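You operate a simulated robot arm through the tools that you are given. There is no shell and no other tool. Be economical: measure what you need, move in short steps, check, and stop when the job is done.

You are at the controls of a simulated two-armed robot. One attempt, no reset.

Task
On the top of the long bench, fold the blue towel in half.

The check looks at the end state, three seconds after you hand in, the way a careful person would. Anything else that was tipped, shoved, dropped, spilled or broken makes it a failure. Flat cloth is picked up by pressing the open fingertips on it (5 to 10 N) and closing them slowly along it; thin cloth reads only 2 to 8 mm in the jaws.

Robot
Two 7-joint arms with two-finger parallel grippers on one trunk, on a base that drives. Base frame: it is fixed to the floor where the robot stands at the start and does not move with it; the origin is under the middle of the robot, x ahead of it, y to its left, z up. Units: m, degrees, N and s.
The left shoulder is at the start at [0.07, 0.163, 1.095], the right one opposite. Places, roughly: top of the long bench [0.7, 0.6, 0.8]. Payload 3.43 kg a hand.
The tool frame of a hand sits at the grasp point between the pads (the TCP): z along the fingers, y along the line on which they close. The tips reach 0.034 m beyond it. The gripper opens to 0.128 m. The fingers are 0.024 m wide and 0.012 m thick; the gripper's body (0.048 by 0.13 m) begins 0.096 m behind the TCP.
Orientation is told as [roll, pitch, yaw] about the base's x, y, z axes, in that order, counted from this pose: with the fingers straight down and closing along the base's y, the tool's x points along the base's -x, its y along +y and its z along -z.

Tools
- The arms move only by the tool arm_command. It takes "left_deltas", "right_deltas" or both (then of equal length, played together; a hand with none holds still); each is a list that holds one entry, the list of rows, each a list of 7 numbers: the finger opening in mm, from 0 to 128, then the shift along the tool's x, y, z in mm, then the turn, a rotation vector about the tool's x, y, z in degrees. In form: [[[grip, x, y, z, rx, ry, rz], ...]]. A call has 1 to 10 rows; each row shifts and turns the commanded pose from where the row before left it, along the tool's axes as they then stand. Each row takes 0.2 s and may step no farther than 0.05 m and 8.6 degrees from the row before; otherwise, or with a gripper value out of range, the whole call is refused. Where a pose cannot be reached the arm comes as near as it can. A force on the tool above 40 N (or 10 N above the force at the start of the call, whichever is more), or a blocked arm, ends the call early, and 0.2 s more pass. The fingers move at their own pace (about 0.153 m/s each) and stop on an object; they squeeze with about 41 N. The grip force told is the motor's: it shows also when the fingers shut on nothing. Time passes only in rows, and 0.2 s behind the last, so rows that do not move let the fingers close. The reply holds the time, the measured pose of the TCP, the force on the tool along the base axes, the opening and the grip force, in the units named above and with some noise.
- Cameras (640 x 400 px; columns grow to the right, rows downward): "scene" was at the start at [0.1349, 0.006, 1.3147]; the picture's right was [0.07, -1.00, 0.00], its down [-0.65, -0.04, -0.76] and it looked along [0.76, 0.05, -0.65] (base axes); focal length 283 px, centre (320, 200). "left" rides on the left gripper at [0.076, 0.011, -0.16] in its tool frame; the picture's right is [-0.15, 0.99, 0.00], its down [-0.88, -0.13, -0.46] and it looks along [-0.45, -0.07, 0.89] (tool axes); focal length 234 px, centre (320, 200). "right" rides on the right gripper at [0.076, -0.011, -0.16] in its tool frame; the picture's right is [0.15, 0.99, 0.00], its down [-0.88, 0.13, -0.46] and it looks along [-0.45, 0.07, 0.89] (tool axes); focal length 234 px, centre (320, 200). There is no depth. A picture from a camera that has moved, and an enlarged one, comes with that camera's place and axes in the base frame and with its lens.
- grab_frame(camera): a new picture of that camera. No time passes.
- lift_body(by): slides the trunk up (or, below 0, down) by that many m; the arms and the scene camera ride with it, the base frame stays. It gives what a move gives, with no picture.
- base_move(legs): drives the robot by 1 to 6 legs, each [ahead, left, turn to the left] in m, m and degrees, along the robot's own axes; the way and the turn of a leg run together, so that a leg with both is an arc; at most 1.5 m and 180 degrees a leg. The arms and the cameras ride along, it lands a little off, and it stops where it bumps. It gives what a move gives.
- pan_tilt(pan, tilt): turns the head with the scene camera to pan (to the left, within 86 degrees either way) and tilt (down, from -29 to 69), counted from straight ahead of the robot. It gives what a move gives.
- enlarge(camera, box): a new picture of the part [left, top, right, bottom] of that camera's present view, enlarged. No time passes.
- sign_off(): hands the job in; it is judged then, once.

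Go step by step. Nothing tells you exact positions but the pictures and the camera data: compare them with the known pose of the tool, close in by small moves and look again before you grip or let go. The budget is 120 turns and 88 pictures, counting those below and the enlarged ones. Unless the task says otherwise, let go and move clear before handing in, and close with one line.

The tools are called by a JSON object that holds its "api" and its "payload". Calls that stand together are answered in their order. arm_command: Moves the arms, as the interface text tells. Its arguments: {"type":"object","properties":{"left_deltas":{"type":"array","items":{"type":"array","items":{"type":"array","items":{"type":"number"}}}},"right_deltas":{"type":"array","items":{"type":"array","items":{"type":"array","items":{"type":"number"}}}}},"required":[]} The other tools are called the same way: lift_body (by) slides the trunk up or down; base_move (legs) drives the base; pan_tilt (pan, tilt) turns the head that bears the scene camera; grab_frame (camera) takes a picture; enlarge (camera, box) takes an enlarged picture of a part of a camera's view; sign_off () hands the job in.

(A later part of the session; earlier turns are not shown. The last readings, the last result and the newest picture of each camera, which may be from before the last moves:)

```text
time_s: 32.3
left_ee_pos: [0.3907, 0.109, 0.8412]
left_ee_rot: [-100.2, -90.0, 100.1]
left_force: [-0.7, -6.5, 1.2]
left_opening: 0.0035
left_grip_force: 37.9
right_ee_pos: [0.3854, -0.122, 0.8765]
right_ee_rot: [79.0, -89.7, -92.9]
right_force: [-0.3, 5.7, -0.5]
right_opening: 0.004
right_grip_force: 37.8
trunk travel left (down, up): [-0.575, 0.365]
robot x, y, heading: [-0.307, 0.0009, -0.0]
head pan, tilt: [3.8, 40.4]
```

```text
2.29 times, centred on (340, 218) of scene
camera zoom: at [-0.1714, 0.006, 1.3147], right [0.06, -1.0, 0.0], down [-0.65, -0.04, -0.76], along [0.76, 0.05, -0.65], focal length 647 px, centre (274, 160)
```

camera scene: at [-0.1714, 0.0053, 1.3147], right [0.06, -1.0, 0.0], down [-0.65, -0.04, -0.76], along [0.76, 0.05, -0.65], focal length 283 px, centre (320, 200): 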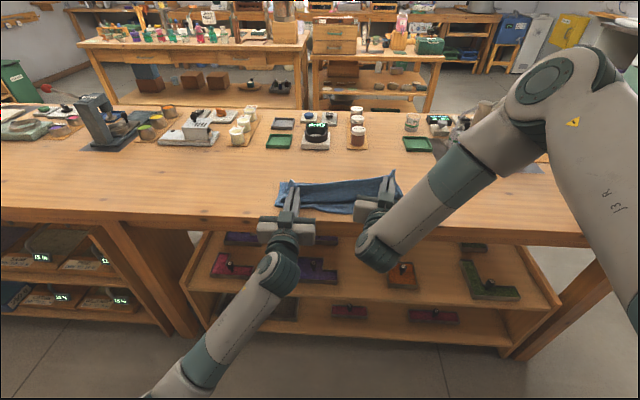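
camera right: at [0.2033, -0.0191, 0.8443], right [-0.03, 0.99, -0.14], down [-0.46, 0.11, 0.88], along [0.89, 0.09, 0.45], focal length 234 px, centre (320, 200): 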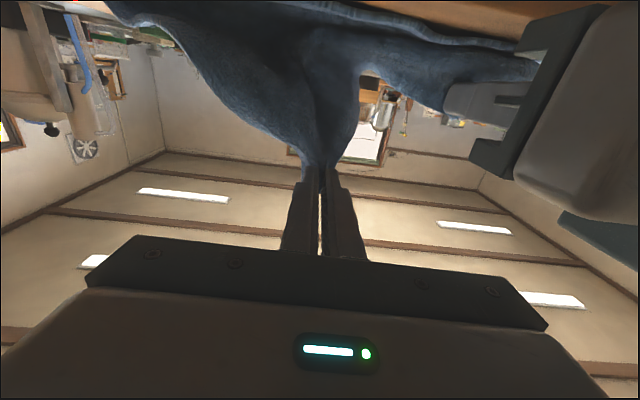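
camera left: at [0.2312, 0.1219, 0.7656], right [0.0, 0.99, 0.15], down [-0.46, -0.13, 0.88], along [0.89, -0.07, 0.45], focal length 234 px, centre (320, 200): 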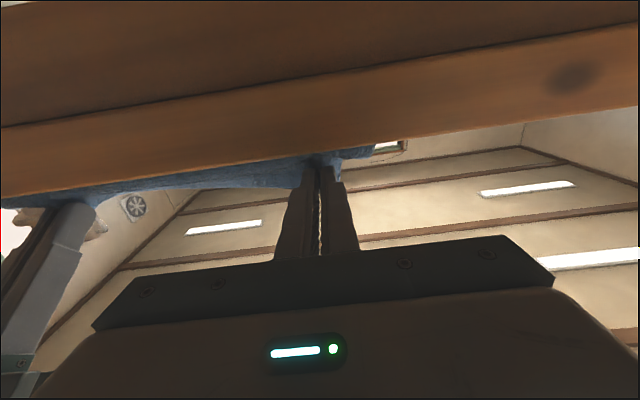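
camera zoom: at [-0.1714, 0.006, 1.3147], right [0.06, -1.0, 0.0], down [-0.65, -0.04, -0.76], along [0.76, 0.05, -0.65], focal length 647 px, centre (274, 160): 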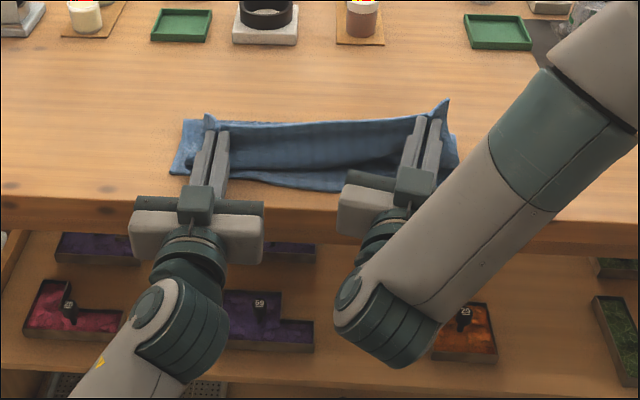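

The right corner is back in place. I'll lower both hands so the sheet rests on the lower layer, with the finger undersides just above the cloth.

{"api": "arm_command", "payload": {"left_deltas": [[[0, 0, 0, 0, 0, 0, 0], [0, 0, 0, 0, 0, 0, 0], [0, 0, 0, 0, 0, 0, 0], [0, 6, 0, 0, 0, 0, 0], [0, 5, 0, 0, 0, 0, 0], [0, 0, 0, 0, 0, 0, 0]]], "right_deltas": [[[0, 11, 0, 1, 0, 0, 0], [0, 12, 0, 1, 0, 0, 0], [0, 12, 0, 1, 0, 0, 0], [0, 6, 0, 1, 0, 0, 0], [0, 5, 0, 1, 0, 0, 0], [0, 0, 0, 0, 0, 0, 0]]]}}

{"api": "enlarge", "payload": {"camera": "scene", "box": [200, 130, 480, 305]}}

```text
time_s: 33.7
left_ee_pos: [0.3904, 0.1111, 0.8295]
left_ee_rot: [122.0, -90.0, -122.0]
left_force: [0.1, -0.1, 0.5]
left_opening: 0.0032
left_grip_force: 37.9
right_ee_pos: [0.3878, -0.1063, 0.8414]
right_ee_rot: [53.6, -89.8, -67.8]
right_force: [-0.2, 0.5, 0.5]
right_opening: 0.0041
right_grip_force: 38.8
right hand out of reach, approached as far as the arm can: row 2, 3, 5
trunk travel left (down, up): [-0.575, 0.365]
robot x, y, heading: [-0.3065, 0.0007, -0.2]
head pan, tilt: [3.8, 40.4]
```

```text
2.29 times, centred on (340, 218) of scene
camera zoom: at [-0.1714, 0.006, 1.3147], right [0.06, -1.0, 0.0], down [-0.65, -0.04, -0.76], along [0.76, 0.05, -0.65], focal length 647 px, centre (274, 160)
```

zoom: 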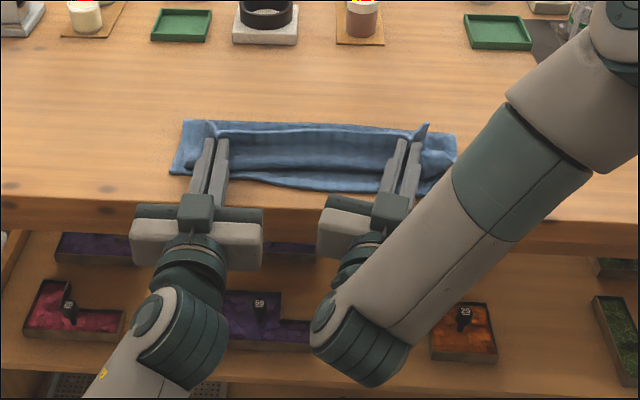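

The right arm is at its limit low down. I'll raise both hands 5 cm relative to the trunk while moving the right one outward, then lower the trunk to bring them back down.

{"api": "arm_command", "payload": {"left_deltas": [[[0, -17, 0, 0, 0, 0, 0], [0, -17, 0, 0, 0, 0, 0], [0, -17, 0, 0, 0, 0, 0], [0, 0, 0, 0, 0, 0, 0]]], "right_deltas": [[[0, -13, -3, 0, 0, 0, 0], [0, -13, -7, 1, 0, 0, 0], [0, -13, -9, 1, 0, 0, 0], [0, 0, 0, 0, 0, 0, 0]]]}}

{"api": "lift_body", "payload": {"by": -0.054}}

{"api": "enlarge", "payload": {"camera": "scene", "box": [200, 130, 480, 305]}}

```text
time_s: 34.7
left_ee_pos: [0.3907, 0.1106, 0.8814]
left_ee_rot: [-67.1, -90.0, 67.0]
left_force: [0.0, -5.4, 0.7]
left_opening: 0.0034
left_grip_force: 37.8
right_ee_pos: [0.3843, -0.1233, 0.8807]
right_ee_rot: [85.2, -89.8, -99.0]
right_force: [-0.2, 5.1, 0.7]
right_opening: 0.0041
right_grip_force: 38.3
trunk travel left (down, up): [-0.575, 0.365]
robot x, y, heading: [-0.3068, 0.0012, -0.1]
head pan, tilt: [3.8, 40.4]
```

```text
time_s: 35.6
left_ee_pos: [0.3904, 0.1104, 0.8281]
left_ee_rot: [-156.8, -89.9, 156.9]
left_force: [-0.7, -6.3, 2.3]
left_opening: 0.0036
left_grip_force: 37.8
right_ee_pos: [0.3843, -0.1245, 0.8268]
right_ee_rot: [104.1, -89.7, -117.9]
right_force: [1.1, 6.0, 1.6]
right_opening: 0.0042
right_grip_force: 38.4
trunk travel left (down, up): [-0.521, 0.419]
robot x, y, heading: [-0.3024, 0.002, 0.1]
head pan, tilt: [3.8, 40.4]
```

```text
2.29 times, centred on (340, 218) of scene
camera zoom: at [-0.1719, 0.0059, 1.2609], right [0.06, -1.0, 0.0], down [-0.65, -0.04, -0.76], along [0.76, 0.05, -0.65], focal length 647 px, centre (274, 160)
```

zoom: 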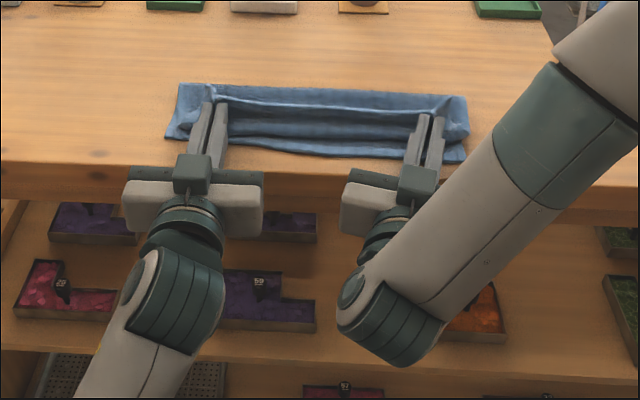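

Both pinches rest just above the lower layer with the hem upright. Opening the fingers slightly to release.

{"api": "arm_command", "payload": {"left_deltas": [[[6, 0, 0, 0, 0, 0, 0], [10, 0, 0, 0, 0, 0, 0], [14, 0, 0, 0, 0, 0, 0], [18, 0, 0, 0, 0, 0, 0], [18, 0, 0, 0, 0, 0, 0]]], "right_deltas": [[[6, 0, 0, 0, 0, 0, 0], [10, 0, 0, 0, 0, 0, 0], [14, 0, 0, 0, 0, 0, 0], [18, 0, 0, 0, 0, 0, 0], [18, 0, 0, 0, 0, 0, 0]]]}}

{"api": "enlarge", "payload": {"camera": "scene", "box": [230, 140, 440, 271]}}

```text
time_s: 36.8
left_ee_pos: [0.3902, 0.1107, 0.8267]
left_ee_rot: [-19.0, -90.0, 19.1]
left_force: [0.5, 0.6, 0.5]
left_opening: 0.0182
left_grip_force: 0.0
right_ee_pos: [0.3837, -0.1249, 0.8243]
right_ee_rot: [89.3, -89.7, -103.3]
right_force: [0.1, 0.1, -0.1]
right_opening: 0.018
right_grip_force: 0.1
trunk travel left (down, up): [-0.521, 0.419]
robot x, y, heading: [-0.3052, -0.0019, -0.3]
head pan, tilt: [3.8, 40.4]
```

```text
3.05 times, centred on (335, 206) of scene
camera zoom: at [-0.1714, 0.006, 1.2607], right [0.06, -1.0, 0.0], down [-0.65, -0.04, -0.76], along [0.76, 0.05, -0.65], focal length 863 px, centre (274, 183)
```

zoom: 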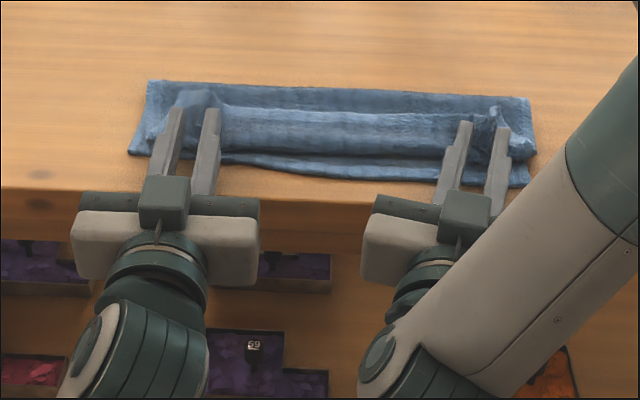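

Released. I'll open a bit more and back the whole robot straight away so the fingers slide out toward me.

{"api": "arm_command", "payload": {"left_deltas": [[[26, 0, 0, 0, 0, 0, 0], [26, 0, 0, 0, 0, 0, 0]]], "right_deltas": [[[26, 0, 0, 0, 0, 0, 0], [26, 0, 0, 0, 0, 0, 0]]]}}

{"api": "base_move", "payload": {"legs": [[-0.12, 0, 0]]}}

{"api": "enlarge", "payload": {"camera": "scene", "box": [230, 100, 440, 231]}}

```text
time_s: 37.4
left_ee_pos: [0.3913, 0.1107, 0.8266]
left_ee_rot: [-45.2, -90.1, 45.3]
left_force: [0.3, 0.1, -0.3]
left_opening: 0.0259
left_grip_force: 0.0
right_ee_pos: [0.3849, -0.1248, 0.826]
right_ee_rot: [90.4, -89.8, -104.3]
right_force: [0.0, 0.2, 0.7]
right_opening: 0.0256
right_grip_force: 0.1
trunk travel left (down, up): [-0.521, 0.419]
robot x, y, heading: [-0.3056, 0.0035, -0.1]
head pan, tilt: [3.8, 40.4]
```

```text
time_s: 38.7
left_ee_pos: [0.2702, 0.1093, 0.8277]
left_ee_rot: [-171.9, -89.8, 171.9]
left_force: [0.8, 0.4, 0.4]
left_opening: 0.0263
left_grip_force: 0.0
right_ee_pos: [0.2628, -0.1245, 0.826]
right_ee_rot: [106.2, -89.8, -120.1]
right_force: [-0.1, -0.4, 0.3]
right_opening: 0.0264
right_grip_force: 0.0
trunk travel left (down, up): [-0.521, 0.419]
robot x, y, heading: [-0.4263, -0.0042, 0.2]
head pan, tilt: [3.8, 40.4]
```

```text
3.05 times, centred on (335, 166) of scene
camera zoom: at [-0.2927, 0.006, 1.2609], right [0.06, -1.0, 0.0], down [-0.65, -0.04, -0.76], along [0.76, 0.05, -0.65], focal length 863 px, centre (274, 305)
```

zoom: 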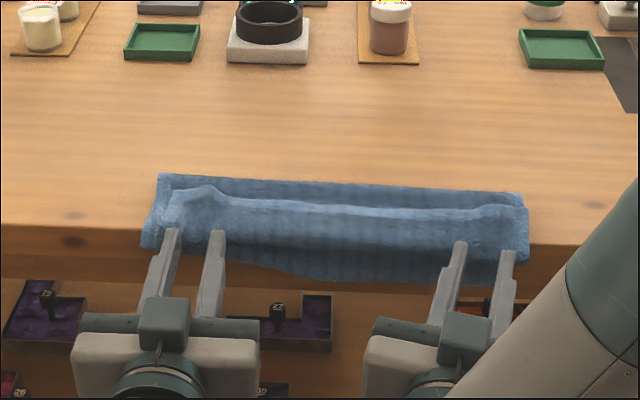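

The towel was dragged some centimetres toward me and now seems to reach the bench's near edge. I'll look closely before moving anything.

{"api": "enlarge", "payload": {"camera": "scene", "box": [260, 145, 420, 245]}}

{"api": "grab_frame", "payload": {"camera": "left"}}

{"api": "grab_frame", "payload": {"camera": "right"}}

```text
4.00 times, centred on (340, 195) of scene
camera zoom: at [-0.2927, 0.006, 1.2609], right [0.06, -1.0, 0.0], down [-0.65, -0.04, -0.76], along [0.76, 0.05, -0.65], focal length 1132 px, centre (240, 220)
```

zoom: 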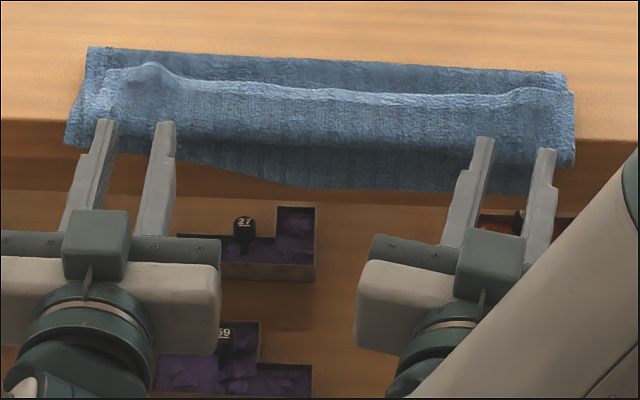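

```text
52 pictures are left
camera left: at [0.1109, 0.1212, 0.7515], right [0.0, 0.99, 0.15], down [-0.46, -0.13, 0.88], along [0.89, -0.07, 0.45], focal length 234 px, centre (320, 200)
```

left: 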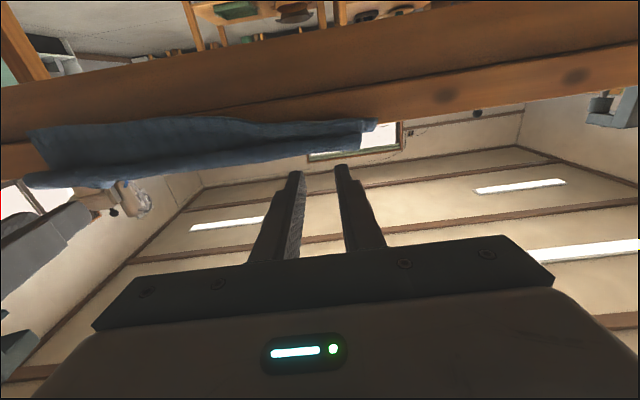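

```text
51 pictures are left
camera right: at [0.1047, -0.0971, 0.7509], right [0.24, 0.96, -0.14], down [-0.41, 0.23, 0.88], along [0.88, -0.15, 0.45], focal length 234 px, centre (320, 200)
```

right: 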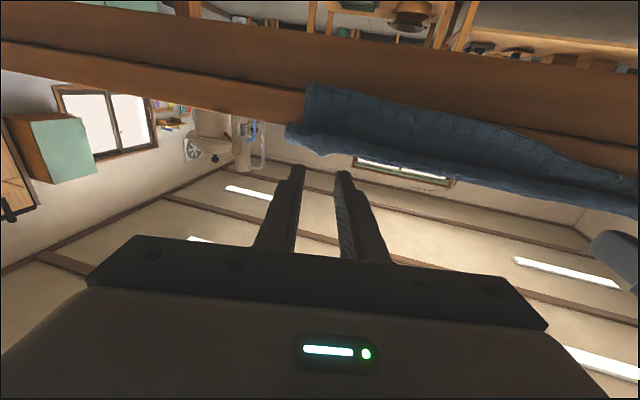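

The fingers are clear. The near edge of the lower layer hangs a few cm over the bench edge, so I'll regrip at the fold crease and pull the towel back onto the bench. First I'll raise the hands and turn them to point down again.

{"api": "base_move", "payload": {"legs": [[-0.08, 0, 0]]}}

{"api": "arm_command", "payload": {"left_deltas": [[[26, -40, 0, 0, 0, 0, 0], [26, -40, 0, 0, 0, 0, 0], [26, -40, 0, 0, 0, 0, 0], [26, -40, 0, 0, 0, 0, 0], [26, -40, 0, 0, 0, 0, 0], [26, 0, 0, 0, 0, 0, 0]]], "right_deltas": [[[26, -40, 0, 0, 0, 0, 0], [26, -40, 0, 0, 0, 0, 0], [26, -40, 0, 0, 0, 0, 0], [26, -40, 0, 0, 0, 0, 0], [26, -40, 0, 0, 0, 0, 0], [26, 0, 0, 0, 0, 0, 0]]]}}

{"api": "grab_frame", "payload": {"camera": "scene"}}

```text
time_s: 39.7
left_ee_pos: [0.1909, 0.1098, 0.8268]
left_ee_rot: [-173.2, -90.0, 173.1]
left_force: [-0.6, 0.4, -0.2]
left_opening: 0.026
left_grip_force: 0.1
right_ee_pos: [0.1852, -0.1255, 0.8258]
right_ee_rot: [107.4, -89.7, -121.4]
right_force: [-0.4, -0.6, 0.1]
right_opening: 0.0262
right_grip_force: 0.1
trunk travel left (down, up): [-0.521, 0.419]
robot x, y, heading: [-0.5038, 0.0002, 0.1]
head pan, tilt: [3.8, 40.4]
```

```text
time_s: 41.1
left_ee_pos: [0.1934, 0.1105, 1.0281]
left_ee_rot: [-29.1, -89.8, 29.1]
left_force: [0.1, -0.3, 0.0]
left_opening: 0.0258
left_grip_force: 0.1
right_ee_pos: [0.1851, -0.1233, 1.027]
right_ee_rot: [72.3, -89.8, -86.4]
right_force: [0.0, 0.2, -1.0]
right_opening: 0.0259
right_grip_force: 0.0
trunk travel left (down, up): [-0.521, 0.419]
robot x, y, heading: [-0.5047, 0.0011, -0.1]
head pan, tilt: [3.8, 40.4]
```

```text
50 pictures are left
camera scene: at [-0.3696, 0.0066, 1.2606], right [0.06, -1.0, 0.0], down [-0.65, -0.04, -0.76], along [0.76, 0.05, -0.65], focal length 283 px, centre (320, 200)
```

scene: 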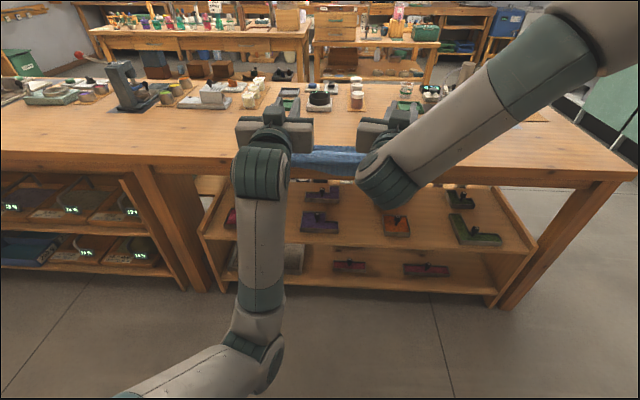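

Both hands are clear. Turning them to point down.

{"api": "arm_command", "payload": {"left_deltas": [[[26, 0, 0, 0, 0, 8.2, 0], [26, 0, 0, 0, 0, 8.2, 0], [26, 0, 0, 0, 0, 8.2, 0], [26, 0, 0, 0, 0, 8.2, 0], [26, 0, 0, 0, 0, 8.2, 0], [26, 0, 0, 0, 0, 8.2, 0], [26, 0, 0, 0, 0, 8.2, 0], [26, 0, 0, 0, 0, 8.2, 0], [26, 0, 0, 0, 0, 8.2, 0], [26, 0, 0, 0, 0, 8.2, 0]]], "right_deltas": [[[26, 0, 0, 0, 0, 8.2, 0], [26, 0, 0, 0, 0, 8.2, 0], [26, 0, 0, 0, 0, 8.2, 0], [26, 0, 0, 0, 0, 8.2, 0], [26, 0, 0, 0, 0, 8.2, 0], [26, 0, 0, 0, 0, 8.2, 0], [26, 0, 0, 0, 0, 8.2, 0], [26, 0, 0, 0, 0, 8.2, 0], [26, 0, 0, 0, 0, 8.2, 0], [26, 0, 0, 0, 0, 8.2, 0]]]}}

{"api": "grab_frame", "payload": {"camera": "scene"}}

```text
time_s: 43.3
left_ee_pos: [0.299, 0.1158, 0.9859]
left_ee_rot: [0.1, -7.9, -0.1]
left_force: [0.4, 0.7, -0.6]
left_opening: 0.026
left_grip_force: 0.1
left hand out of reach, approached as far as the arm can: row 5, 6, 7, 8, 9
right_ee_pos: [0.1856, -0.1259, 1.0251]
right_ee_rot: [0.1, -7.8, -14.0]
right_force: [-0.3, -0.4, 0.0]
right_opening: 0.0262
right_grip_force: 0.0
trunk travel left (down, up): [-0.521, 0.419]
robot x, y, heading: [-0.5077, 0.0008, -0.3]
head pan, tilt: [3.8, 40.4]
```

```text
49 pictures are left
camera scene: at [-0.3693, 0.0067, 1.2605], right [0.06, -1.0, 0.0], down [-0.65, -0.04, -0.76], along [0.76, 0.05, -0.65], focal length 283 px, centre (320, 200)
```

scene: 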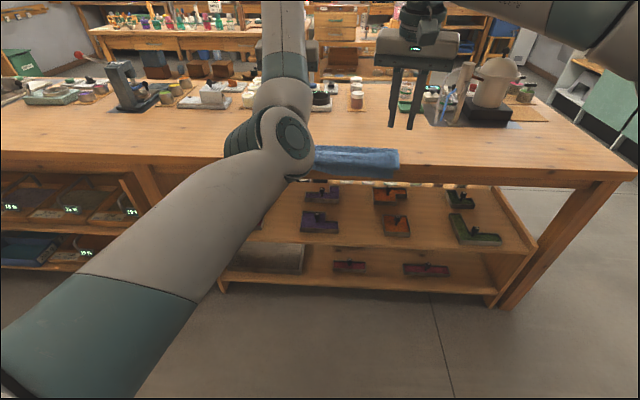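

Both hands point down, but the left elbow sits low. I'll raise the trunk for clearance, turn the right hand's yaw back and look again.

{"api": "lift_body", "payload": {"by": 0.2}}

{"api": "arm_command", "payload": {"left_deltas": [[[26, -30, 0, 0, 0, 7.9, 0], [26, -30, 10, 0, 0, 0, 0], [26, -30, 10, 0, 0, 0, 0], [26, -30, 10, 0, 0, 0, 0], [26, 0, 0, 0, 0, 0, 0]]], "right_deltas": [[[26, -30, 0, 0, 0, 7.8, 0], [26, -30, -10, 0, 0, 0, -7], [26, -30, -10, 0, 0, 0, -7], [26, -30, -10, 0, 0, 0, 0], [26, 0, 0, 0, 0, 0, 0]]]}}

{"api": "grab_frame", "payload": {"camera": "scene"}}

```text
time_s: 45.5
left_ee_pos: [0.2987, 0.1158, 1.1861]
left_ee_rot: [0.1, -8.0, -0.1]
left_force: [0.0, -1.0, -0.4]
left_opening: 0.026
left_grip_force: 0.0
right_ee_pos: [0.1847, -0.126, 1.2254]
right_ee_rot: [0.3, -8.0, -14.1]
right_force: [0.0, 0.0, -0.1]
right_opening: 0.0258
right_grip_force: 0.0
trunk travel left (down, up): [-0.721, 0.219]
robot x, y, heading: [-0.509, -0.0019, -0.1]
head pan, tilt: [3.8, 40.4]
```

```text
time_s: 46.7
left_ee_pos: [0.3063, 0.1501, 1.1881]
left_ee_rot: [0.2, -0.1, -0.1]
left_force: [-0.3, -0.2, -1.0]
left_opening: 0.026
left_grip_force: 0.0
left hand out of reach, approached as far as the arm can: row 1, 2, 3, 4
right_ee_pos: [0.2963, -0.1763, 1.231]
right_ee_rot: [0.3, -0.3, 0.0]
right_force: [0.1, -0.6, -0.6]
right_opening: 0.0262
right_grip_force: 0.1
trunk travel left (down, up): [-0.721, 0.219]
robot x, y, heading: [-0.505, -0.0006, -0.1]
head pan, tilt: [3.8, 40.4]
```

```text
48 pictures are left
camera scene: at [-0.3708, 0.0036, 1.4608], right [0.06, -1.0, 0.0], down [-0.65, -0.04, -0.76], along [0.76, 0.05, -0.65], focal length 283 px, centre (320, 200)
```

scene: 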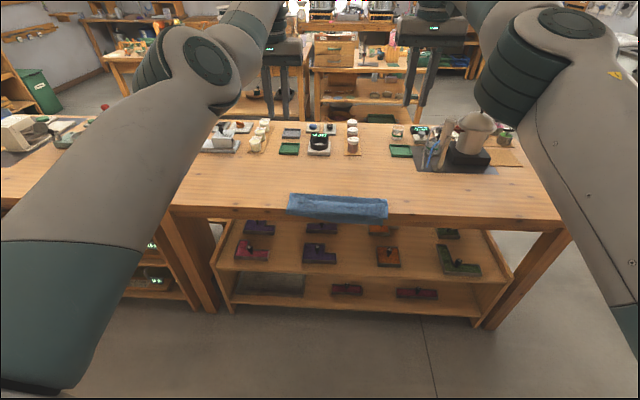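

The arms are back to a normal posture. Zooming on the towel.

{"api": "enlarge", "payload": {"camera": "scene", "box": [270, 170, 410, 257]}}

```text
4.57 times, centred on (340, 214) of scene
camera zoom: at [-0.3708, 0.0036, 1.4608], right [0.06, -1.0, 0.0], down [-0.65, -0.04, -0.76], along [0.76, 0.05, -0.65], focal length 1294 px, centre (229, 138)
```

zoom: 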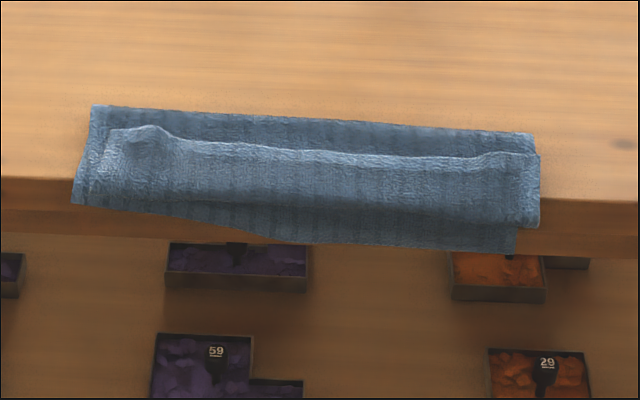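

I need a clearer view of the layers; the wrist cameras are looking down near the towel.

{"api": "enlarge", "payload": {"camera": "right", "box": [280, 0, 640, 225]}}

{"api": "enlarge", "payload": {"camera": "left", "box": [0, 0, 360, 225]}}

```text
1.78 times, centred on (460, 112) of right
camera zoom: at [0.218, -0.1881, 1.39], right [-0.15, 0.99, 0.0], down [0.88, 0.13, 0.46], along [0.46, 0.07, -0.89], focal length 416 px, centre (71, 356)
```

zoom: 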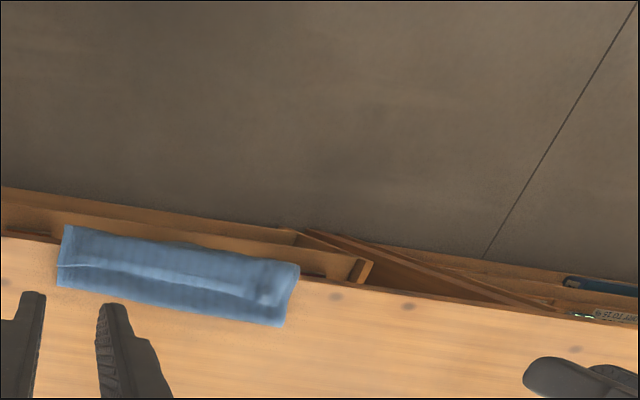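

```text
1.78 times, centred on (180, 112) of left
camera zoom: at [0.2309, 0.1613, 1.3465], right [0.15, 0.99, 0.0], down [0.88, -0.13, 0.46], along [0.45, -0.07, -0.89], focal length 416 px, centre (569, 356)
```

zoom: 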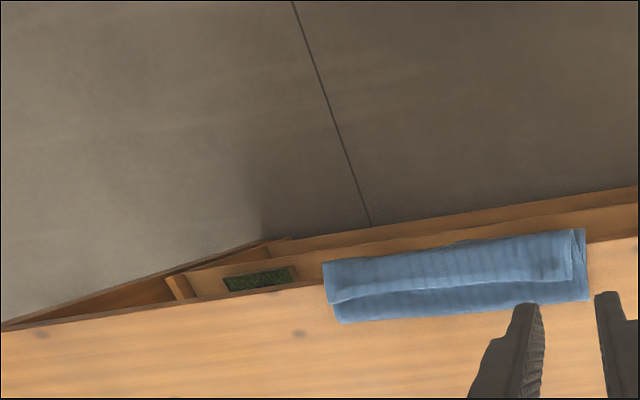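

The upper layer's free edge appears to be at the front, with a wrinkle across it. I'll drive forward with the hands high, then bring them over the crease at x≈0.42.

{"api": "base_move", "payload": {"legs": [[0.3, 0, 0]]}}

{"api": "arm_command", "payload": {"left_deltas": [[[36, 35, -5, 0, 0, 0, 0], [36, 35, -5, 0, 0, 0, 0], [36, 35, -5, 10, 0, 0, 0], [36, 35, -5, 20, 0, 0, 0], [36, 35, -5, 20, 0, 0, 0], [36, 0, 0, 0, 0, 0, 0]]], "right_deltas": [[[36, 35, 8, 10, 0, 0, 0], [36, 35, 8, 10, 0, 0, 0], [36, 35, 8, 20, 0, 0, 0], [36, 35, 8, 20, 0, 0, 0], [36, 35, 8, 20, 0, 0, 0], [36, 0, 0, 0, 0, 0, 0]]]}}

{"api": "lift_body", "payload": {"by": -0.146}}

{"api": "grab_frame", "payload": {"camera": "scene"}}

```text
time_s: 48.7
left_ee_pos: [0.6017, 0.1534, 1.1882]
left_ee_rot: [0.0, -0.1, 0.1]
left_force: [-0.1, 0.7, 0.7]
left_opening: 0.0258
left_grip_force: 0.0
right_ee_pos: [0.5917, -0.1724, 1.2323]
right_ee_rot: [0.3, -0.4, 0.0]
right_force: [0.0, -0.2, -0.1]
right_opening: 0.026
right_grip_force: 0.0
trunk travel left (down, up): [-0.721, 0.219]
robot x, y, heading: [-0.208, 0.0002, -0.0]
head pan, tilt: [3.8, 40.4]
```

```text
time_s: 50.1
left_ee_pos: [0.5692, 0.1561, 1.1669]
left_ee_rot: [-0.3, 0.0, 0.1]
left_force: [-0.1, 0.8, -0.6]
left_opening: 0.0359
left_grip_force: 0.1
left hand out of reach, approached as far as the arm can: row 1, 2, 3, 4
right_ee_pos: [0.4173, -0.1265, 1.1519]
right_ee_rot: [0.0, -0.4, 0.1]
right_force: [0.0, 0.0, 0.6]
right_opening: 0.0358
right_grip_force: 0.1
trunk travel left (down, up): [-0.721, 0.219]
robot x, y, heading: [-0.211, 0.002, -0.0]
head pan, tilt: [3.8, 40.4]
```

```text
time_s: 51.9
left_ee_pos: [0.5707, 0.1502, 1.021]
left_ee_rot: [0.0, 0.0, 0.1]
left_force: [-0.6, 0.2, 0.2]
left_opening: 0.0361
left_grip_force: 0.0
right_ee_pos: [0.4198, -0.133, 1.0042]
right_ee_rot: [0.2, -0.3, 0.1]
right_force: [0.4, 0.0, 0.4]
right_opening: 0.036
right_grip_force: 0.0
trunk travel left (down, up): [-0.575, 0.365]
robot x, y, heading: [-0.2103, -0.0003, -0.1]
head pan, tilt: [3.8, 40.4]
```

```text
44 pictures are left
camera scene: at [-0.0745, 0.0058, 1.3148], right [0.06, -1.0, 0.0], down [-0.65, -0.04, -0.76], along [0.76, 0.05, -0.65], focal length 283 px, centre (320, 200)
```

scene: 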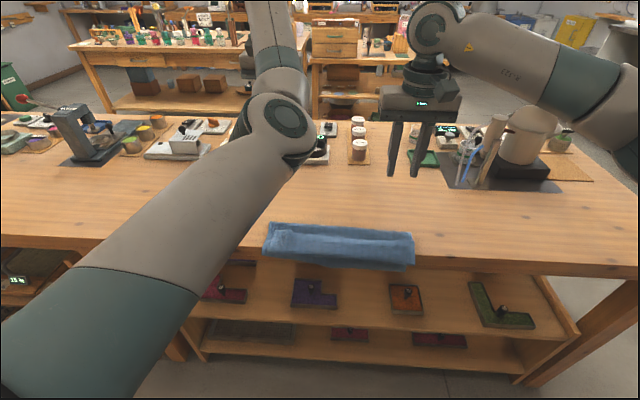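

The right arm is fine, but the left is still in an awkward posture. I'll swing it outward and up to coax it back to its normal shape.

{"api": "arm_command", "payload": {"left_deltas": [[[36, 0, 35, -20, 0, 0, 0], [36, 0, 35, -20, 0, 0, 0], [36, 0, 40, -20, 0, 0, 0], [36, 0, 40, -10, 0, 0, 0], [36, 20, 40, 0, 0, 0, 0], [36, 30, 20, 0, 0, 0, 0], [36, 30, 0, 0, 0, 0, 0], [36, 0, 0, 0, 0, 0, 0]]]}}

{"api": "grab_frame", "payload": {"camera": "scene"}}

```text
time_s: 53.6
left_ee_pos: [0.4923, 0.3627, 1.0891]
left_ee_rot: [0.0, 0.0, 0.1]
left_force: [0.3, 0.4, -0.2]
left_opening: 0.0361
left_grip_force: 0.0
right_ee_pos: [0.4207, -0.1329, 1.0034]
right_ee_rot: [0.2, -0.3, 0.1]
right_force: [-0.2, 0.0, -0.2]
right_opening: 0.0362
right_grip_force: 0.0
trunk travel left (down, up): [-0.575, 0.365]
robot x, y, heading: [-0.2112, -0.0003, -0.1]
head pan, tilt: [3.8, 40.4]
```

```text
43 pictures are left
camera scene: at [-0.0737, 0.0065, 1.3146], right [0.06, -1.0, 0.0], down [-0.65, -0.04, -0.76], along [0.76, 0.05, -0.65], focal length 283 px, centre (320, 200)
```

scene: 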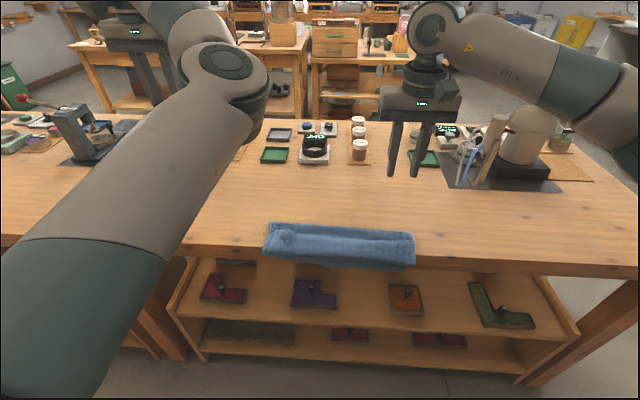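

The left arm is safely out of the way, so I'll do the rest with the right hand, which has a good posture: pinch the middle of the crease and pull the towel back onto the bench.

{"api": "arm_command", "payload": {"right_deltas": [[[36, 1, 31, 31, 0, 0, 0], [36, 1, 31, 31, 0, 0, 0], [36, 1, 31, 31, 0, 0, 0], [36, 0, 30, 31, 0, 0, 0], [36, 0, 0, 0, 0, 0, 0]]]}}

{"api": "grab_frame", "payload": {"camera": "right"}}

{"api": "enlarge", "payload": {"camera": "scene", "box": [230, 180, 440, 311]}}

```text
time_s: 54.9
left_ee_pos: [0.4914, 0.3612, 1.0908]
left_ee_rot: [0.0, -0.1, 0.0]
left_force: [0.5, 0.3, 0.1]
left_opening: 0.036
left_grip_force: 0.1
right_ee_pos: [0.4183, -0.0092, 0.882]
right_ee_rot: [0.2, -0.3, 0.0]
right_force: [-0.4, -0.1, 0.1]
right_opening: 0.0358
right_grip_force: 0.1
trunk travel left (down, up): [-0.575, 0.365]
robot x, y, heading: [-0.2055, -0.0001, -0.2]
head pan, tilt: [3.8, 40.4]
```

```text
42 pictures are left
camera right: at [0.3394, -0.0207, 1.0409], right [-0.15, 0.99, 0.0], down [0.88, 0.13, 0.46], along [0.46, 0.07, -0.89], focal length 234 px, centre (320, 200)
```

right: 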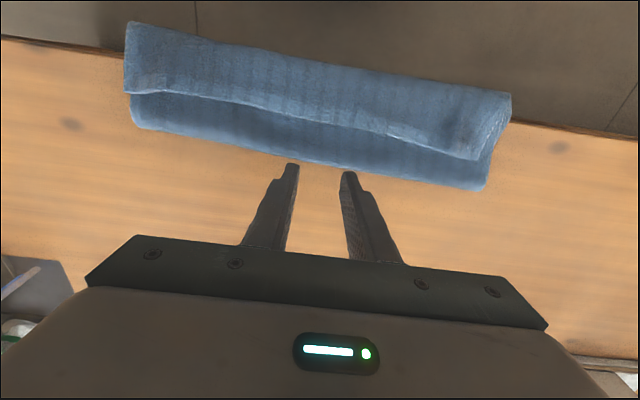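

```text
3.05 times, centred on (335, 246) of scene
camera zoom: at [-0.0747, 0.0051, 1.3148], right [0.06, -1.0, 0.0], down [-0.65, -0.04, -0.76], along [0.76, 0.05, -0.65], focal length 863 px, centre (274, 61)
```

zoom: 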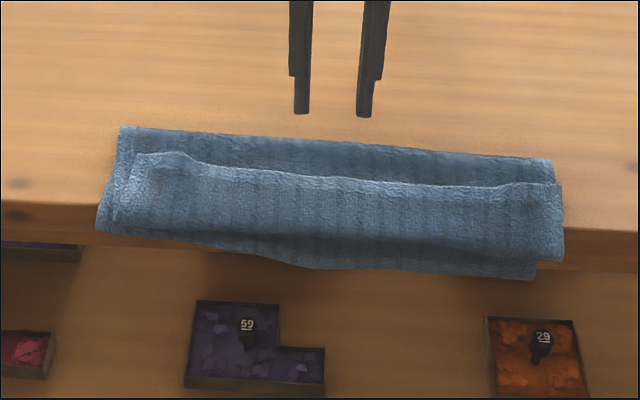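

The wrist view suggests the ridge may be the free edge of a flap that flipped forward. Zooming to check both ends.

{"api": "enlarge", "payload": {"camera": "right", "box": [370, 60, 530, 200]}}

{"api": "enlarge", "payload": {"camera": "right", "box": [100, 0, 260, 140]}}

```text
2.86 times, centred on (450, 130) of right
camera zoom: at [0.3394, -0.0207, 1.0409], right [-0.15, 0.99, 0.0], down [0.88, 0.13, 0.46], along [0.46, 0.07, -0.89], focal length 669 px, centre (-51, 400)
```

zoom: 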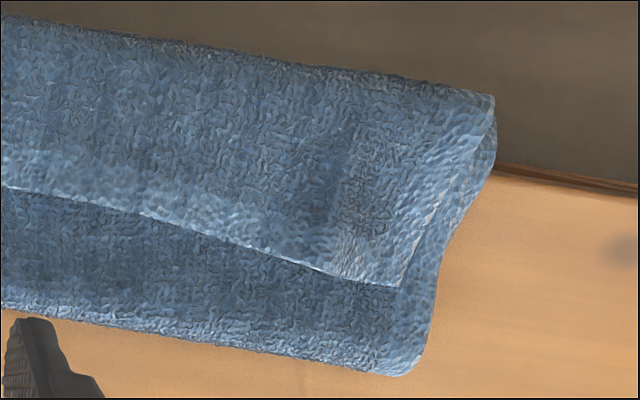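

```text
2.86 times, centred on (180, 70) of right
camera zoom: at [0.3394, -0.0207, 1.0409], right [-0.15, 0.99, 0.0], down [0.88, 0.13, 0.46], along [0.46, 0.07, -0.89], focal length 669 px, centre (720, 571)
```

zoom: 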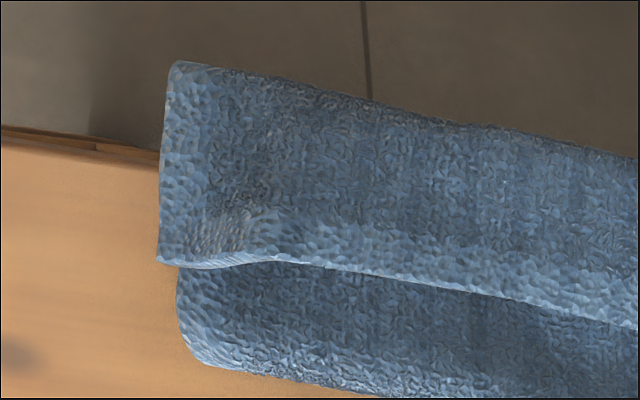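

Now it's clear: the carried hem flipped forward, so a flap about 4 cm wide is doubled back on top with its free edge at x≈0.38. The plan is to pinch that edge, carry it toward me and drape it over the bench's front edge so it hangs unflipped, then pull the whole towel onto the bench by the crease. I'll start at the right corner.

{"api": "arm_command", "payload": {"right_deltas": [[[32, 13.5, -36, -2, 0, 0, 0], [32, 13.5, -36, 0, 0, 0, 0], [32, 13.5, -36, 0, 0, 0, 0], [32, 13.5, -36, 8, 0, 0, 0], [32, 0, 0, 8, 0, 0, 0], [32, 0, 0, 0, 0, 0, 0]]]}}

{"api": "grab_frame", "payload": {"camera": "right"}}

{"api": "enlarge", "payload": {"camera": "scene", "box": [320, 180, 460, 267]}}

```text
time_s: 56.2
left_ee_pos: [0.4918, 0.3611, 1.0911]
left_ee_rot: [0.0, -0.2, 0.1]
left_force: [0.7, 0.1, 0.6]
left_opening: 0.0361
left_grip_force: 0.1
right_ee_pos: [0.3628, -0.1543, 0.8644]
right_ee_rot: [0.2, -0.2, 0.1]
right_force: [-0.1, 0.0, 0.4]
right_opening: 0.0319
right_grip_force: 0.1
trunk travel left (down, up): [-0.575, 0.365]
robot x, y, heading: [-0.2126, 0.0041, -0.2]
head pan, tilt: [3.8, 40.4]
```

```text
38 pictures are left
camera right: at [0.285, -0.1652, 1.0244], right [-0.15, 0.99, 0.0], down [0.88, 0.13, 0.46], along [0.46, 0.07, -0.89], focal length 234 px, centre (320, 200)
```

right: 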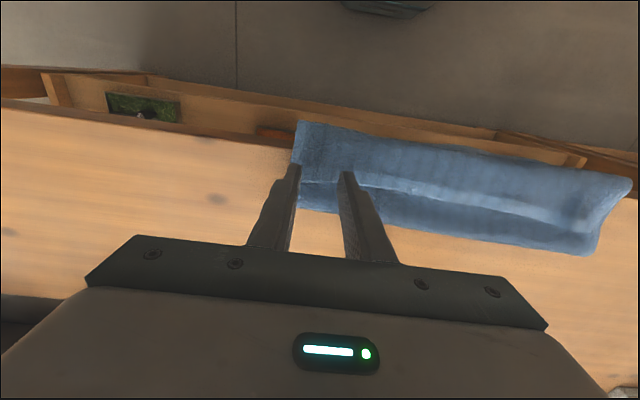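

```text
4.57 times, centred on (390, 224) of scene
camera zoom: at [-0.0746, 0.0053, 1.3147], right [0.06, -1.0, 0.0], down [-0.65, -0.04, -0.76], along [0.76, 0.05, -0.65], focal length 1294 px, centre (0, 93)
```

zoom: 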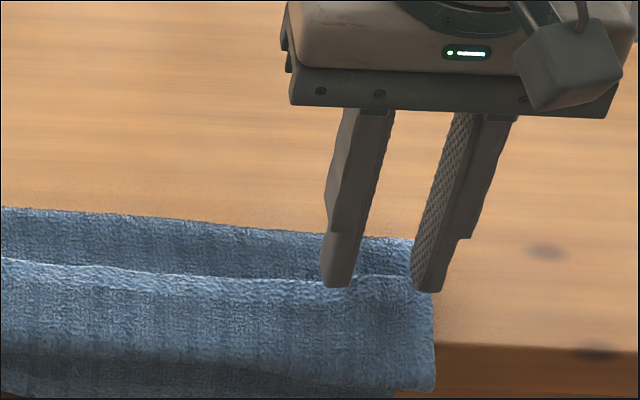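

The fingers are close to the flap's free edge but slightly too far out. I'll shift 6 mm inward and lower onto it.

{"api": "arm_command", "payload": {"right_deltas": [[[28, 0, 6, 5, 0, 0, 0], [28, 0, 0, 4, 0, 0, 0], [28, 0, 0, 2, 0, 0, 0], [28, 0, 0, 0, 0, 0, 0]]]}}

```text
time_s: 57.2
left_ee_pos: [0.4909, 0.3614, 1.091]
left_ee_rot: [0.1, -0.1, 0.1]
left_force: [-0.7, -0.2, -0.6]
left_opening: 0.0361
left_grip_force: 0.1
right_ee_pos: [0.3635, -0.1466, 0.8538]
right_ee_rot: [0.1, -0.3, 0.2]
right_force: [-0.1, -0.1, -0.1]
right_opening: 0.0278
right_grip_force: 0.0
trunk travel left (down, up): [-0.575, 0.365]
robot x, y, heading: [-0.2097, -0.0012, -0.1]
head pan, tilt: [3.8, 40.4]
```

No contact yet; stepping down.

{"api": "arm_command", "payload": {"right_deltas": [[[28, 0, 0, 2, 0, 0, 0], [28, 0, 0, 2, 0, 0, 0], [28, 0, 0, 0, 0, 0, 0]]]}}

```text
time_s: 58.0
left_ee_pos: [0.4902, 0.363, 1.0906]
left_ee_rot: [0.0, -0.1, 0.2]
left_force: [0.6, 0.8, -0.1]
left_opening: 0.036
left_grip_force: 0.0
right_ee_pos: [0.362, -0.1462, 0.8506]
right_ee_rot: [0.1, -0.2, 0.0]
right_force: [-0.6, 0.0, 0.2]
right_opening: 0.028
right_grip_force: 0.0
trunk travel left (down, up): [-0.575, 0.365]
robot x, y, heading: [-0.2059, 0.0006, 0.1]
head pan, tilt: [3.8, 40.4]
```

{"api": "arm_command", "payload": {"right_deltas": [[[28, 0, 0, 1.5, 0, 0, 0], [28, 0, 0, 1.5, 0, 0, 0], [28, 0, 0, 0, 0, 0, 0]]]}}

```text
time_s: 58.9
left_ee_pos: [0.4912, 0.3611, 1.0903]
left_ee_rot: [0.1, -0.1, 0.0]
left_force: [-0.2, 0.3, -0.7]
left_opening: 0.0359
left_grip_force: 0.1
right_ee_pos: [0.3626, -0.1473, 0.8471]
right_ee_rot: [0.2, -0.3, 0.0]
right_force: [1.0, -0.4, 0.4]
right_opening: 0.0279
right_grip_force: 0.0
trunk travel left (down, up): [-0.575, 0.365]
robot x, y, heading: [-0.2061, -0.0019, -0.2]
head pan, tilt: [3.8, 40.4]
```

Still no force at tip height 0.813; continuing slowly.

{"api": "arm_command", "payload": {"right_deltas": [[[28, 0, 0, 1.2, 0, 0, 0], [28, 0, 0, 1.2, 0, 0, 0], [28, 0, 0, 0, 0, 0, 0]]]}}

```text
time_s: 59.6
left_ee_pos: [0.4905, 0.3616, 1.0902]
left_ee_rot: [0.1, -0.1, 0.0]
left_force: [-0.7, 0.4, -0.2]
left_opening: 0.0358
left_grip_force: 0.1
right_ee_pos: [0.3625, -0.1472, 0.8455]
right_ee_rot: [0.1, -0.3, 0.1]
right_force: [0.1, 0.1, 3.1]
right_opening: 0.0275
right_grip_force: 0.1
trunk travel left (down, up): [-0.575, 0.365]
robot x, y, heading: [-0.2054, -0.0015, 0.2]
head pan, tilt: [3.8, 40.4]
```

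Light contact at 3 N. Adding a little pressure and closing slowly.

{"api": "arm_command", "payload": {"right_deltas": [[[28, 0, 0, 0.7, 0, 0, 0], [24, 0, 0, 0, 0, 0, 0], [20, 0, 0, 0, 0, 0, 0], [16, 0, 0, 0, 0, 0, 0], [12, 0, 0, 0, 0, 0, 0], [8, 0, 0, 0, 0, 0, 0], [4, 0, 0, 0, 0, 0, 0], [0, 0, 0, 0, 0, 0, 0], [0, 0, 0, 0, 0, 0, 0]]]}}

{"api": "arm_command", "payload": {"right_deltas": [[[0, 0, 0, -15, 0, 0, 0], [0, 3, 0, -15, 0, 0, 0], [0, 0, 0, 0, 0, 0, 0]]]}}

{"api": "enlarge", "payload": {"camera": "scene", "box": [240, 180, 450, 311]}}

```text
time_s: 61.6
left_ee_pos: [0.4915, 0.3617, 1.0894]
left_ee_rot: [0.0, 0.0, 0.1]
left_force: [-0.2, -0.4, 0.1]
left_opening: 0.036
left_grip_force: 0.1
right_ee_pos: [0.3642, -0.147, 0.8453]
right_ee_rot: [0.2, -0.3, 0.0]
right_force: [-0.1, -0.3, 3.9]
right_opening: 0.0031
right_grip_force: 38.1
trunk travel left (down, up): [-0.575, 0.365]
robot x, y, heading: [-0.2086, 0.0009, -0.0]
head pan, tilt: [3.8, 40.4]
```

```text
time_s: 62.5
left_ee_pos: [0.492, 0.3625, 1.0905]
left_ee_rot: [-0.1, -0.1, 0.2]
left_force: [0.5, 0.0, -0.5]
left_opening: 0.036
left_grip_force: 0.1
right_ee_pos: [0.3609, -0.1474, 0.8747]
right_ee_rot: [0.2, -0.3, 0.0]
right_force: [0.3, 0.5, 0.1]
right_opening: 0.0033
right_grip_force: 38.1
trunk travel left (down, up): [-0.575, 0.365]
robot x, y, heading: [-0.2092, -0.0031, 0.1]
head pan, tilt: [3.8, 40.4]
```

```text
3.05 times, centred on (345, 246) of scene
camera zoom: at [-0.074, 0.0058, 1.3146], right [0.06, -1.0, 0.0], down [-0.65, -0.04, -0.76], along [0.76, 0.05, -0.65], focal length 863 px, centre (244, 61)
```

zoom: 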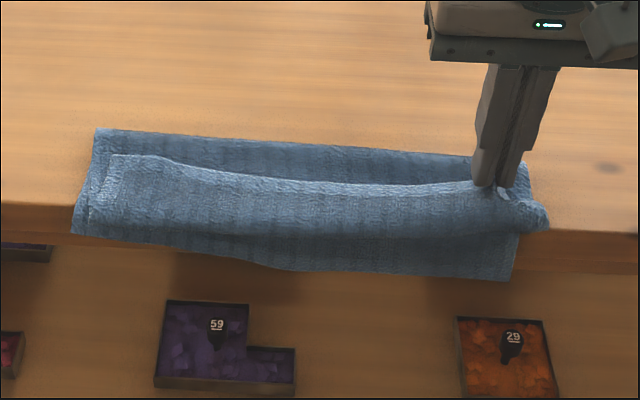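

Only the flap is in the jaws. Carrying it toward me and down over the front edge.

{"api": "arm_command", "payload": {"right_deltas": [[[0, 10, 0, -12, 0, 0, 0], [0, 18, 0, -3, 0, 0, 0], [0, 16, 0, 10, 0, 0, 0], [0, 6, 0, 20, 0, 0, 0], [0, 0, 0, 22, 0, 0, 0], [0, 0, 0, 6, 0, 0, 0], [0, 0, 0, 0, 0, 0, 0]]]}}

{"api": "enlarge", "payload": {"camera": "scene", "box": [240, 180, 450, 311]}}

```text
time_s: 64.0
left_ee_pos: [0.4915, 0.3603, 1.0902]
left_ee_rot: [-0.1, -0.1, 0.1]
left_force: [-0.4, 0.5, 1.0]
left_opening: 0.0359
left_grip_force: 0.1
right_ee_pos: [0.3115, -0.1476, 0.8312]
right_ee_rot: [0.2, -0.3, 0.0]
right_force: [0.3, -0.1, 0.0]
right_opening: 0.0033
right_grip_force: 38.7
trunk travel left (down, up): [-0.575, 0.365]
robot x, y, heading: [-0.2078, 0.0028, -0.3]
head pan, tilt: [3.8, 40.4]
```

```text
3.05 times, centred on (345, 246) of scene
camera zoom: at [-0.0742, 0.0058, 1.3147], right [0.06, -1.0, 0.0], down [-0.65, -0.04, -0.76], along [0.76, 0.05, -0.65], focal length 863 px, centre (244, 61)
```

zoom: 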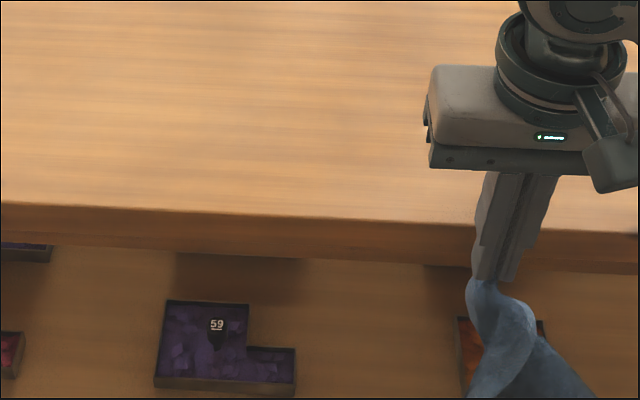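

The towel slipped off the bench and now hangs from the right hand, which still holds it firmly. I'll lift it straight up and look.

{"api": "arm_command", "payload": {"right_deltas": [[[0, 0, 0, -35, 0, 0, 0], [0, 0, 0, -35, 0, 0, 0], [0, 0, 0, -35, 0, 0, 0], [0, 0, 0, -35, 0, 0, 0], [0, 0, 0, -35, 0, 0, 0], [0, 0, 0, -35, 0, 0, 0], [0, 0, 0, -35, 0, 0, 0], [0, 0, 0, -35, 0, 0, 0], [0, 0, 0, 0, 0, 0, 0]]]}}

{"api": "grab_frame", "payload": {"camera": "scene"}}

```text
time_s: 66.0
left_ee_pos: [0.492, 0.3619, 1.0891]
left_ee_rot: [-0.1, -0.1, 0.1]
left_force: [0.3, 0.3, -0.1]
left_opening: 0.0363
left_grip_force: 0.0
right_ee_pos: [0.3095, -0.1476, 1.1119]
right_ee_rot: [0.2, -0.3, 0.2]
right_force: [0.0, -0.3, -0.4]
right_opening: 0.0033
right_grip_force: 38.4
trunk travel left (down, up): [-0.575, 0.365]
robot x, y, heading: [-0.2074, -0.001, -0.4]
head pan, tilt: [3.8, 40.4]
```

```text
34 pictures are left
camera scene: at [-0.0736, 0.0055, 1.3146], right [0.06, -1.0, 0.0], down [-0.65, -0.04, -0.76], along [0.76, 0.05, -0.65], focal length 283 px, centre (320, 200)
```

scene: 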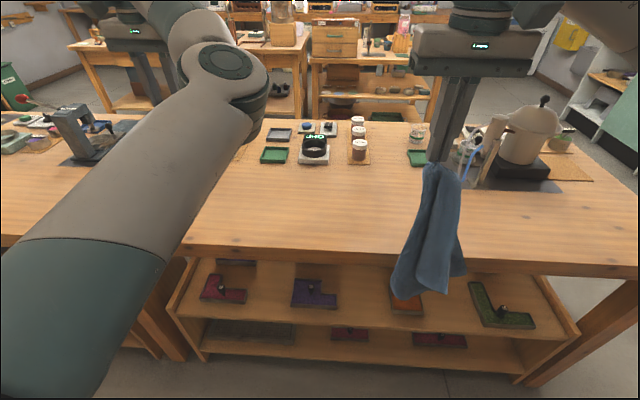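

The grip is secure. I'll re-lay the towel: raise the trunk, drive forward so the hand is over the bench, then lower while moving to the far right so it spreads along its diagonal.

{"api": "lift_body", "payload": {"by": 0.13}}

{"api": "base_move", "payload": {"legs": [[0.1, 0, 0]]}}

{"api": "arm_command", "payload": {"right_deltas": [[[0, 0, 30, 0, 0, 0, 0], [0, 0, 30, 0, 0, 0, 0], [0, 0, 30, 0, 0, 0, 0], [0, 0, 30, 0, 0, 0, 0], [0, 0, 0, 0, 0, 0, 0]]]}}

{"api": "grab_frame", "payload": {"camera": "scene"}}

```text
time_s: 67.6
left_ee_pos: [0.4926, 0.3614, 1.2203]
left_ee_rot: [0.0, -0.1, 0.1]
left_force: [-0.2, 0.2, -0.9]
left_opening: 0.0358
left_grip_force: 0.1
right_ee_pos: [0.3096, -0.1482, 1.2412]
right_ee_rot: [0.2, -0.4, 0.1]
right_force: [0.3, 0.6, 0.7]
right_opening: 0.0035
right_grip_force: 38.0
trunk travel left (down, up): [-0.705, 0.235]
robot x, y, heading: [-0.2079, -0.0028, 0.1]
head pan, tilt: [3.8, 40.4]
```

```text
time_s: 68.8
left_ee_pos: [0.5891, 0.3619, 1.2213]
left_ee_rot: [0.0, -0.1, 0.1]
left_force: [0.2, 0.2, -0.2]
left_opening: 0.0362
left_grip_force: 0.1
right_ee_pos: [0.4064, -0.1485, 1.2432]
right_ee_rot: [0.3, -0.4, 0.1]
right_force: [-0.2, 0.3, -0.4]
right_opening: 0.0032
right_grip_force: 38.8
trunk travel left (down, up): [-0.705, 0.235]
robot x, y, heading: [-0.1093, 0.0013, -0.1]
head pan, tilt: [3.8, 40.4]
```

```text
time_s: 70.0
left_ee_pos: [0.5887, 0.3605, 1.2214]
left_ee_rot: [0.0, -0.1, 0.1]
left_force: [-0.8, -0.8, 0.3]
left_opening: 0.0362
left_grip_force: 0.0
right_ee_pos: [0.4085, -0.0285, 1.2418]
right_ee_rot: [0.2, -0.3, 0.0]
right_force: [0.2, -0.3, -1.7]
right_opening: 0.0036
right_grip_force: 38.6
trunk travel left (down, up): [-0.705, 0.235]
robot x, y, heading: [-0.1081, -0.0009, -0.4]
head pan, tilt: [3.8, 40.4]
```

```text
33 pictures are left
camera scene: at [0.0236, 0.0046, 1.4447], right [0.06, -1.0, 0.0], down [-0.65, -0.04, -0.76], along [0.76, 0.05, -0.65], focal length 283 px, centre (320, 200)
```

scene: 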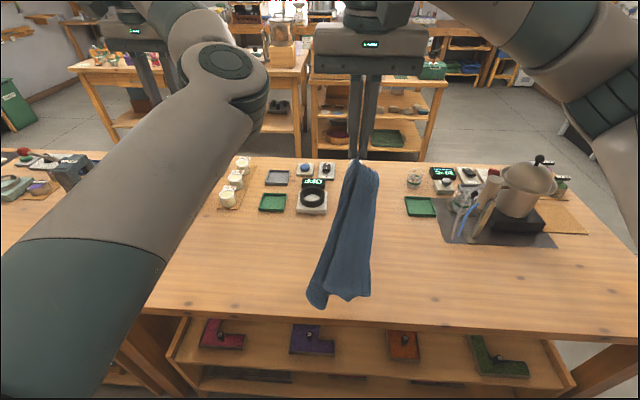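

Laying it down along the diagonal now.

{"api": "arm_command", "payload": {"right_deltas": [[[0, -8, -10, 40, 0, 0, 0], [0, -20, -25, 35, 0, 0, 0], [0, -20, -25, 35, 0, 0, 0], [0, -20, -25, 35, 0, 0, 0], [0, -20, -25, 35, 0, 0, 0], [0, -20, -25, 35, 0, 0, 0], [0, -20, -25, 35, 0, 0, 0], [0, -20, -25, 35, 0, 0, 0], [0, -20, -25, 35, 0, 0, 0], [0, -20, -25, 35, 0, 0, 0]]]}}

{"api": "grab_frame", "payload": {"camera": "scene"}}

```text
time_s: 72.2
left_ee_pos: [0.5895, 0.3606, 1.2207]
left_ee_rot: [0.1, 0.1, 0.1]
left_force: [0.6, 0.3, -1.2]
left_opening: 0.0362
left_grip_force: 0.0
right_ee_pos: [0.5995, -0.2625, 0.8866]
right_ee_rot: [0.2, -0.3, 0.1]
right_force: [0.0, -0.4, -0.5]
right_opening: 0.0037
right_grip_force: 37.4
trunk travel left (down, up): [-0.705, 0.235]
robot x, y, heading: [-0.1125, 0.0021, -0.3]
head pan, tilt: [3.8, 40.4]
```

```text
32 pictures are left
camera scene: at [0.0243, 0.005, 1.4446], right [0.06, -1.0, 0.0], down [-0.65, -0.04, -0.76], along [0.76, 0.05, -0.65], focal length 283 px, centre (320, 200)
```

scene: 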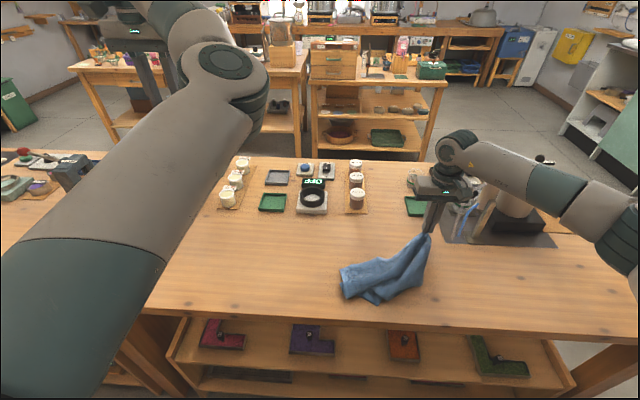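

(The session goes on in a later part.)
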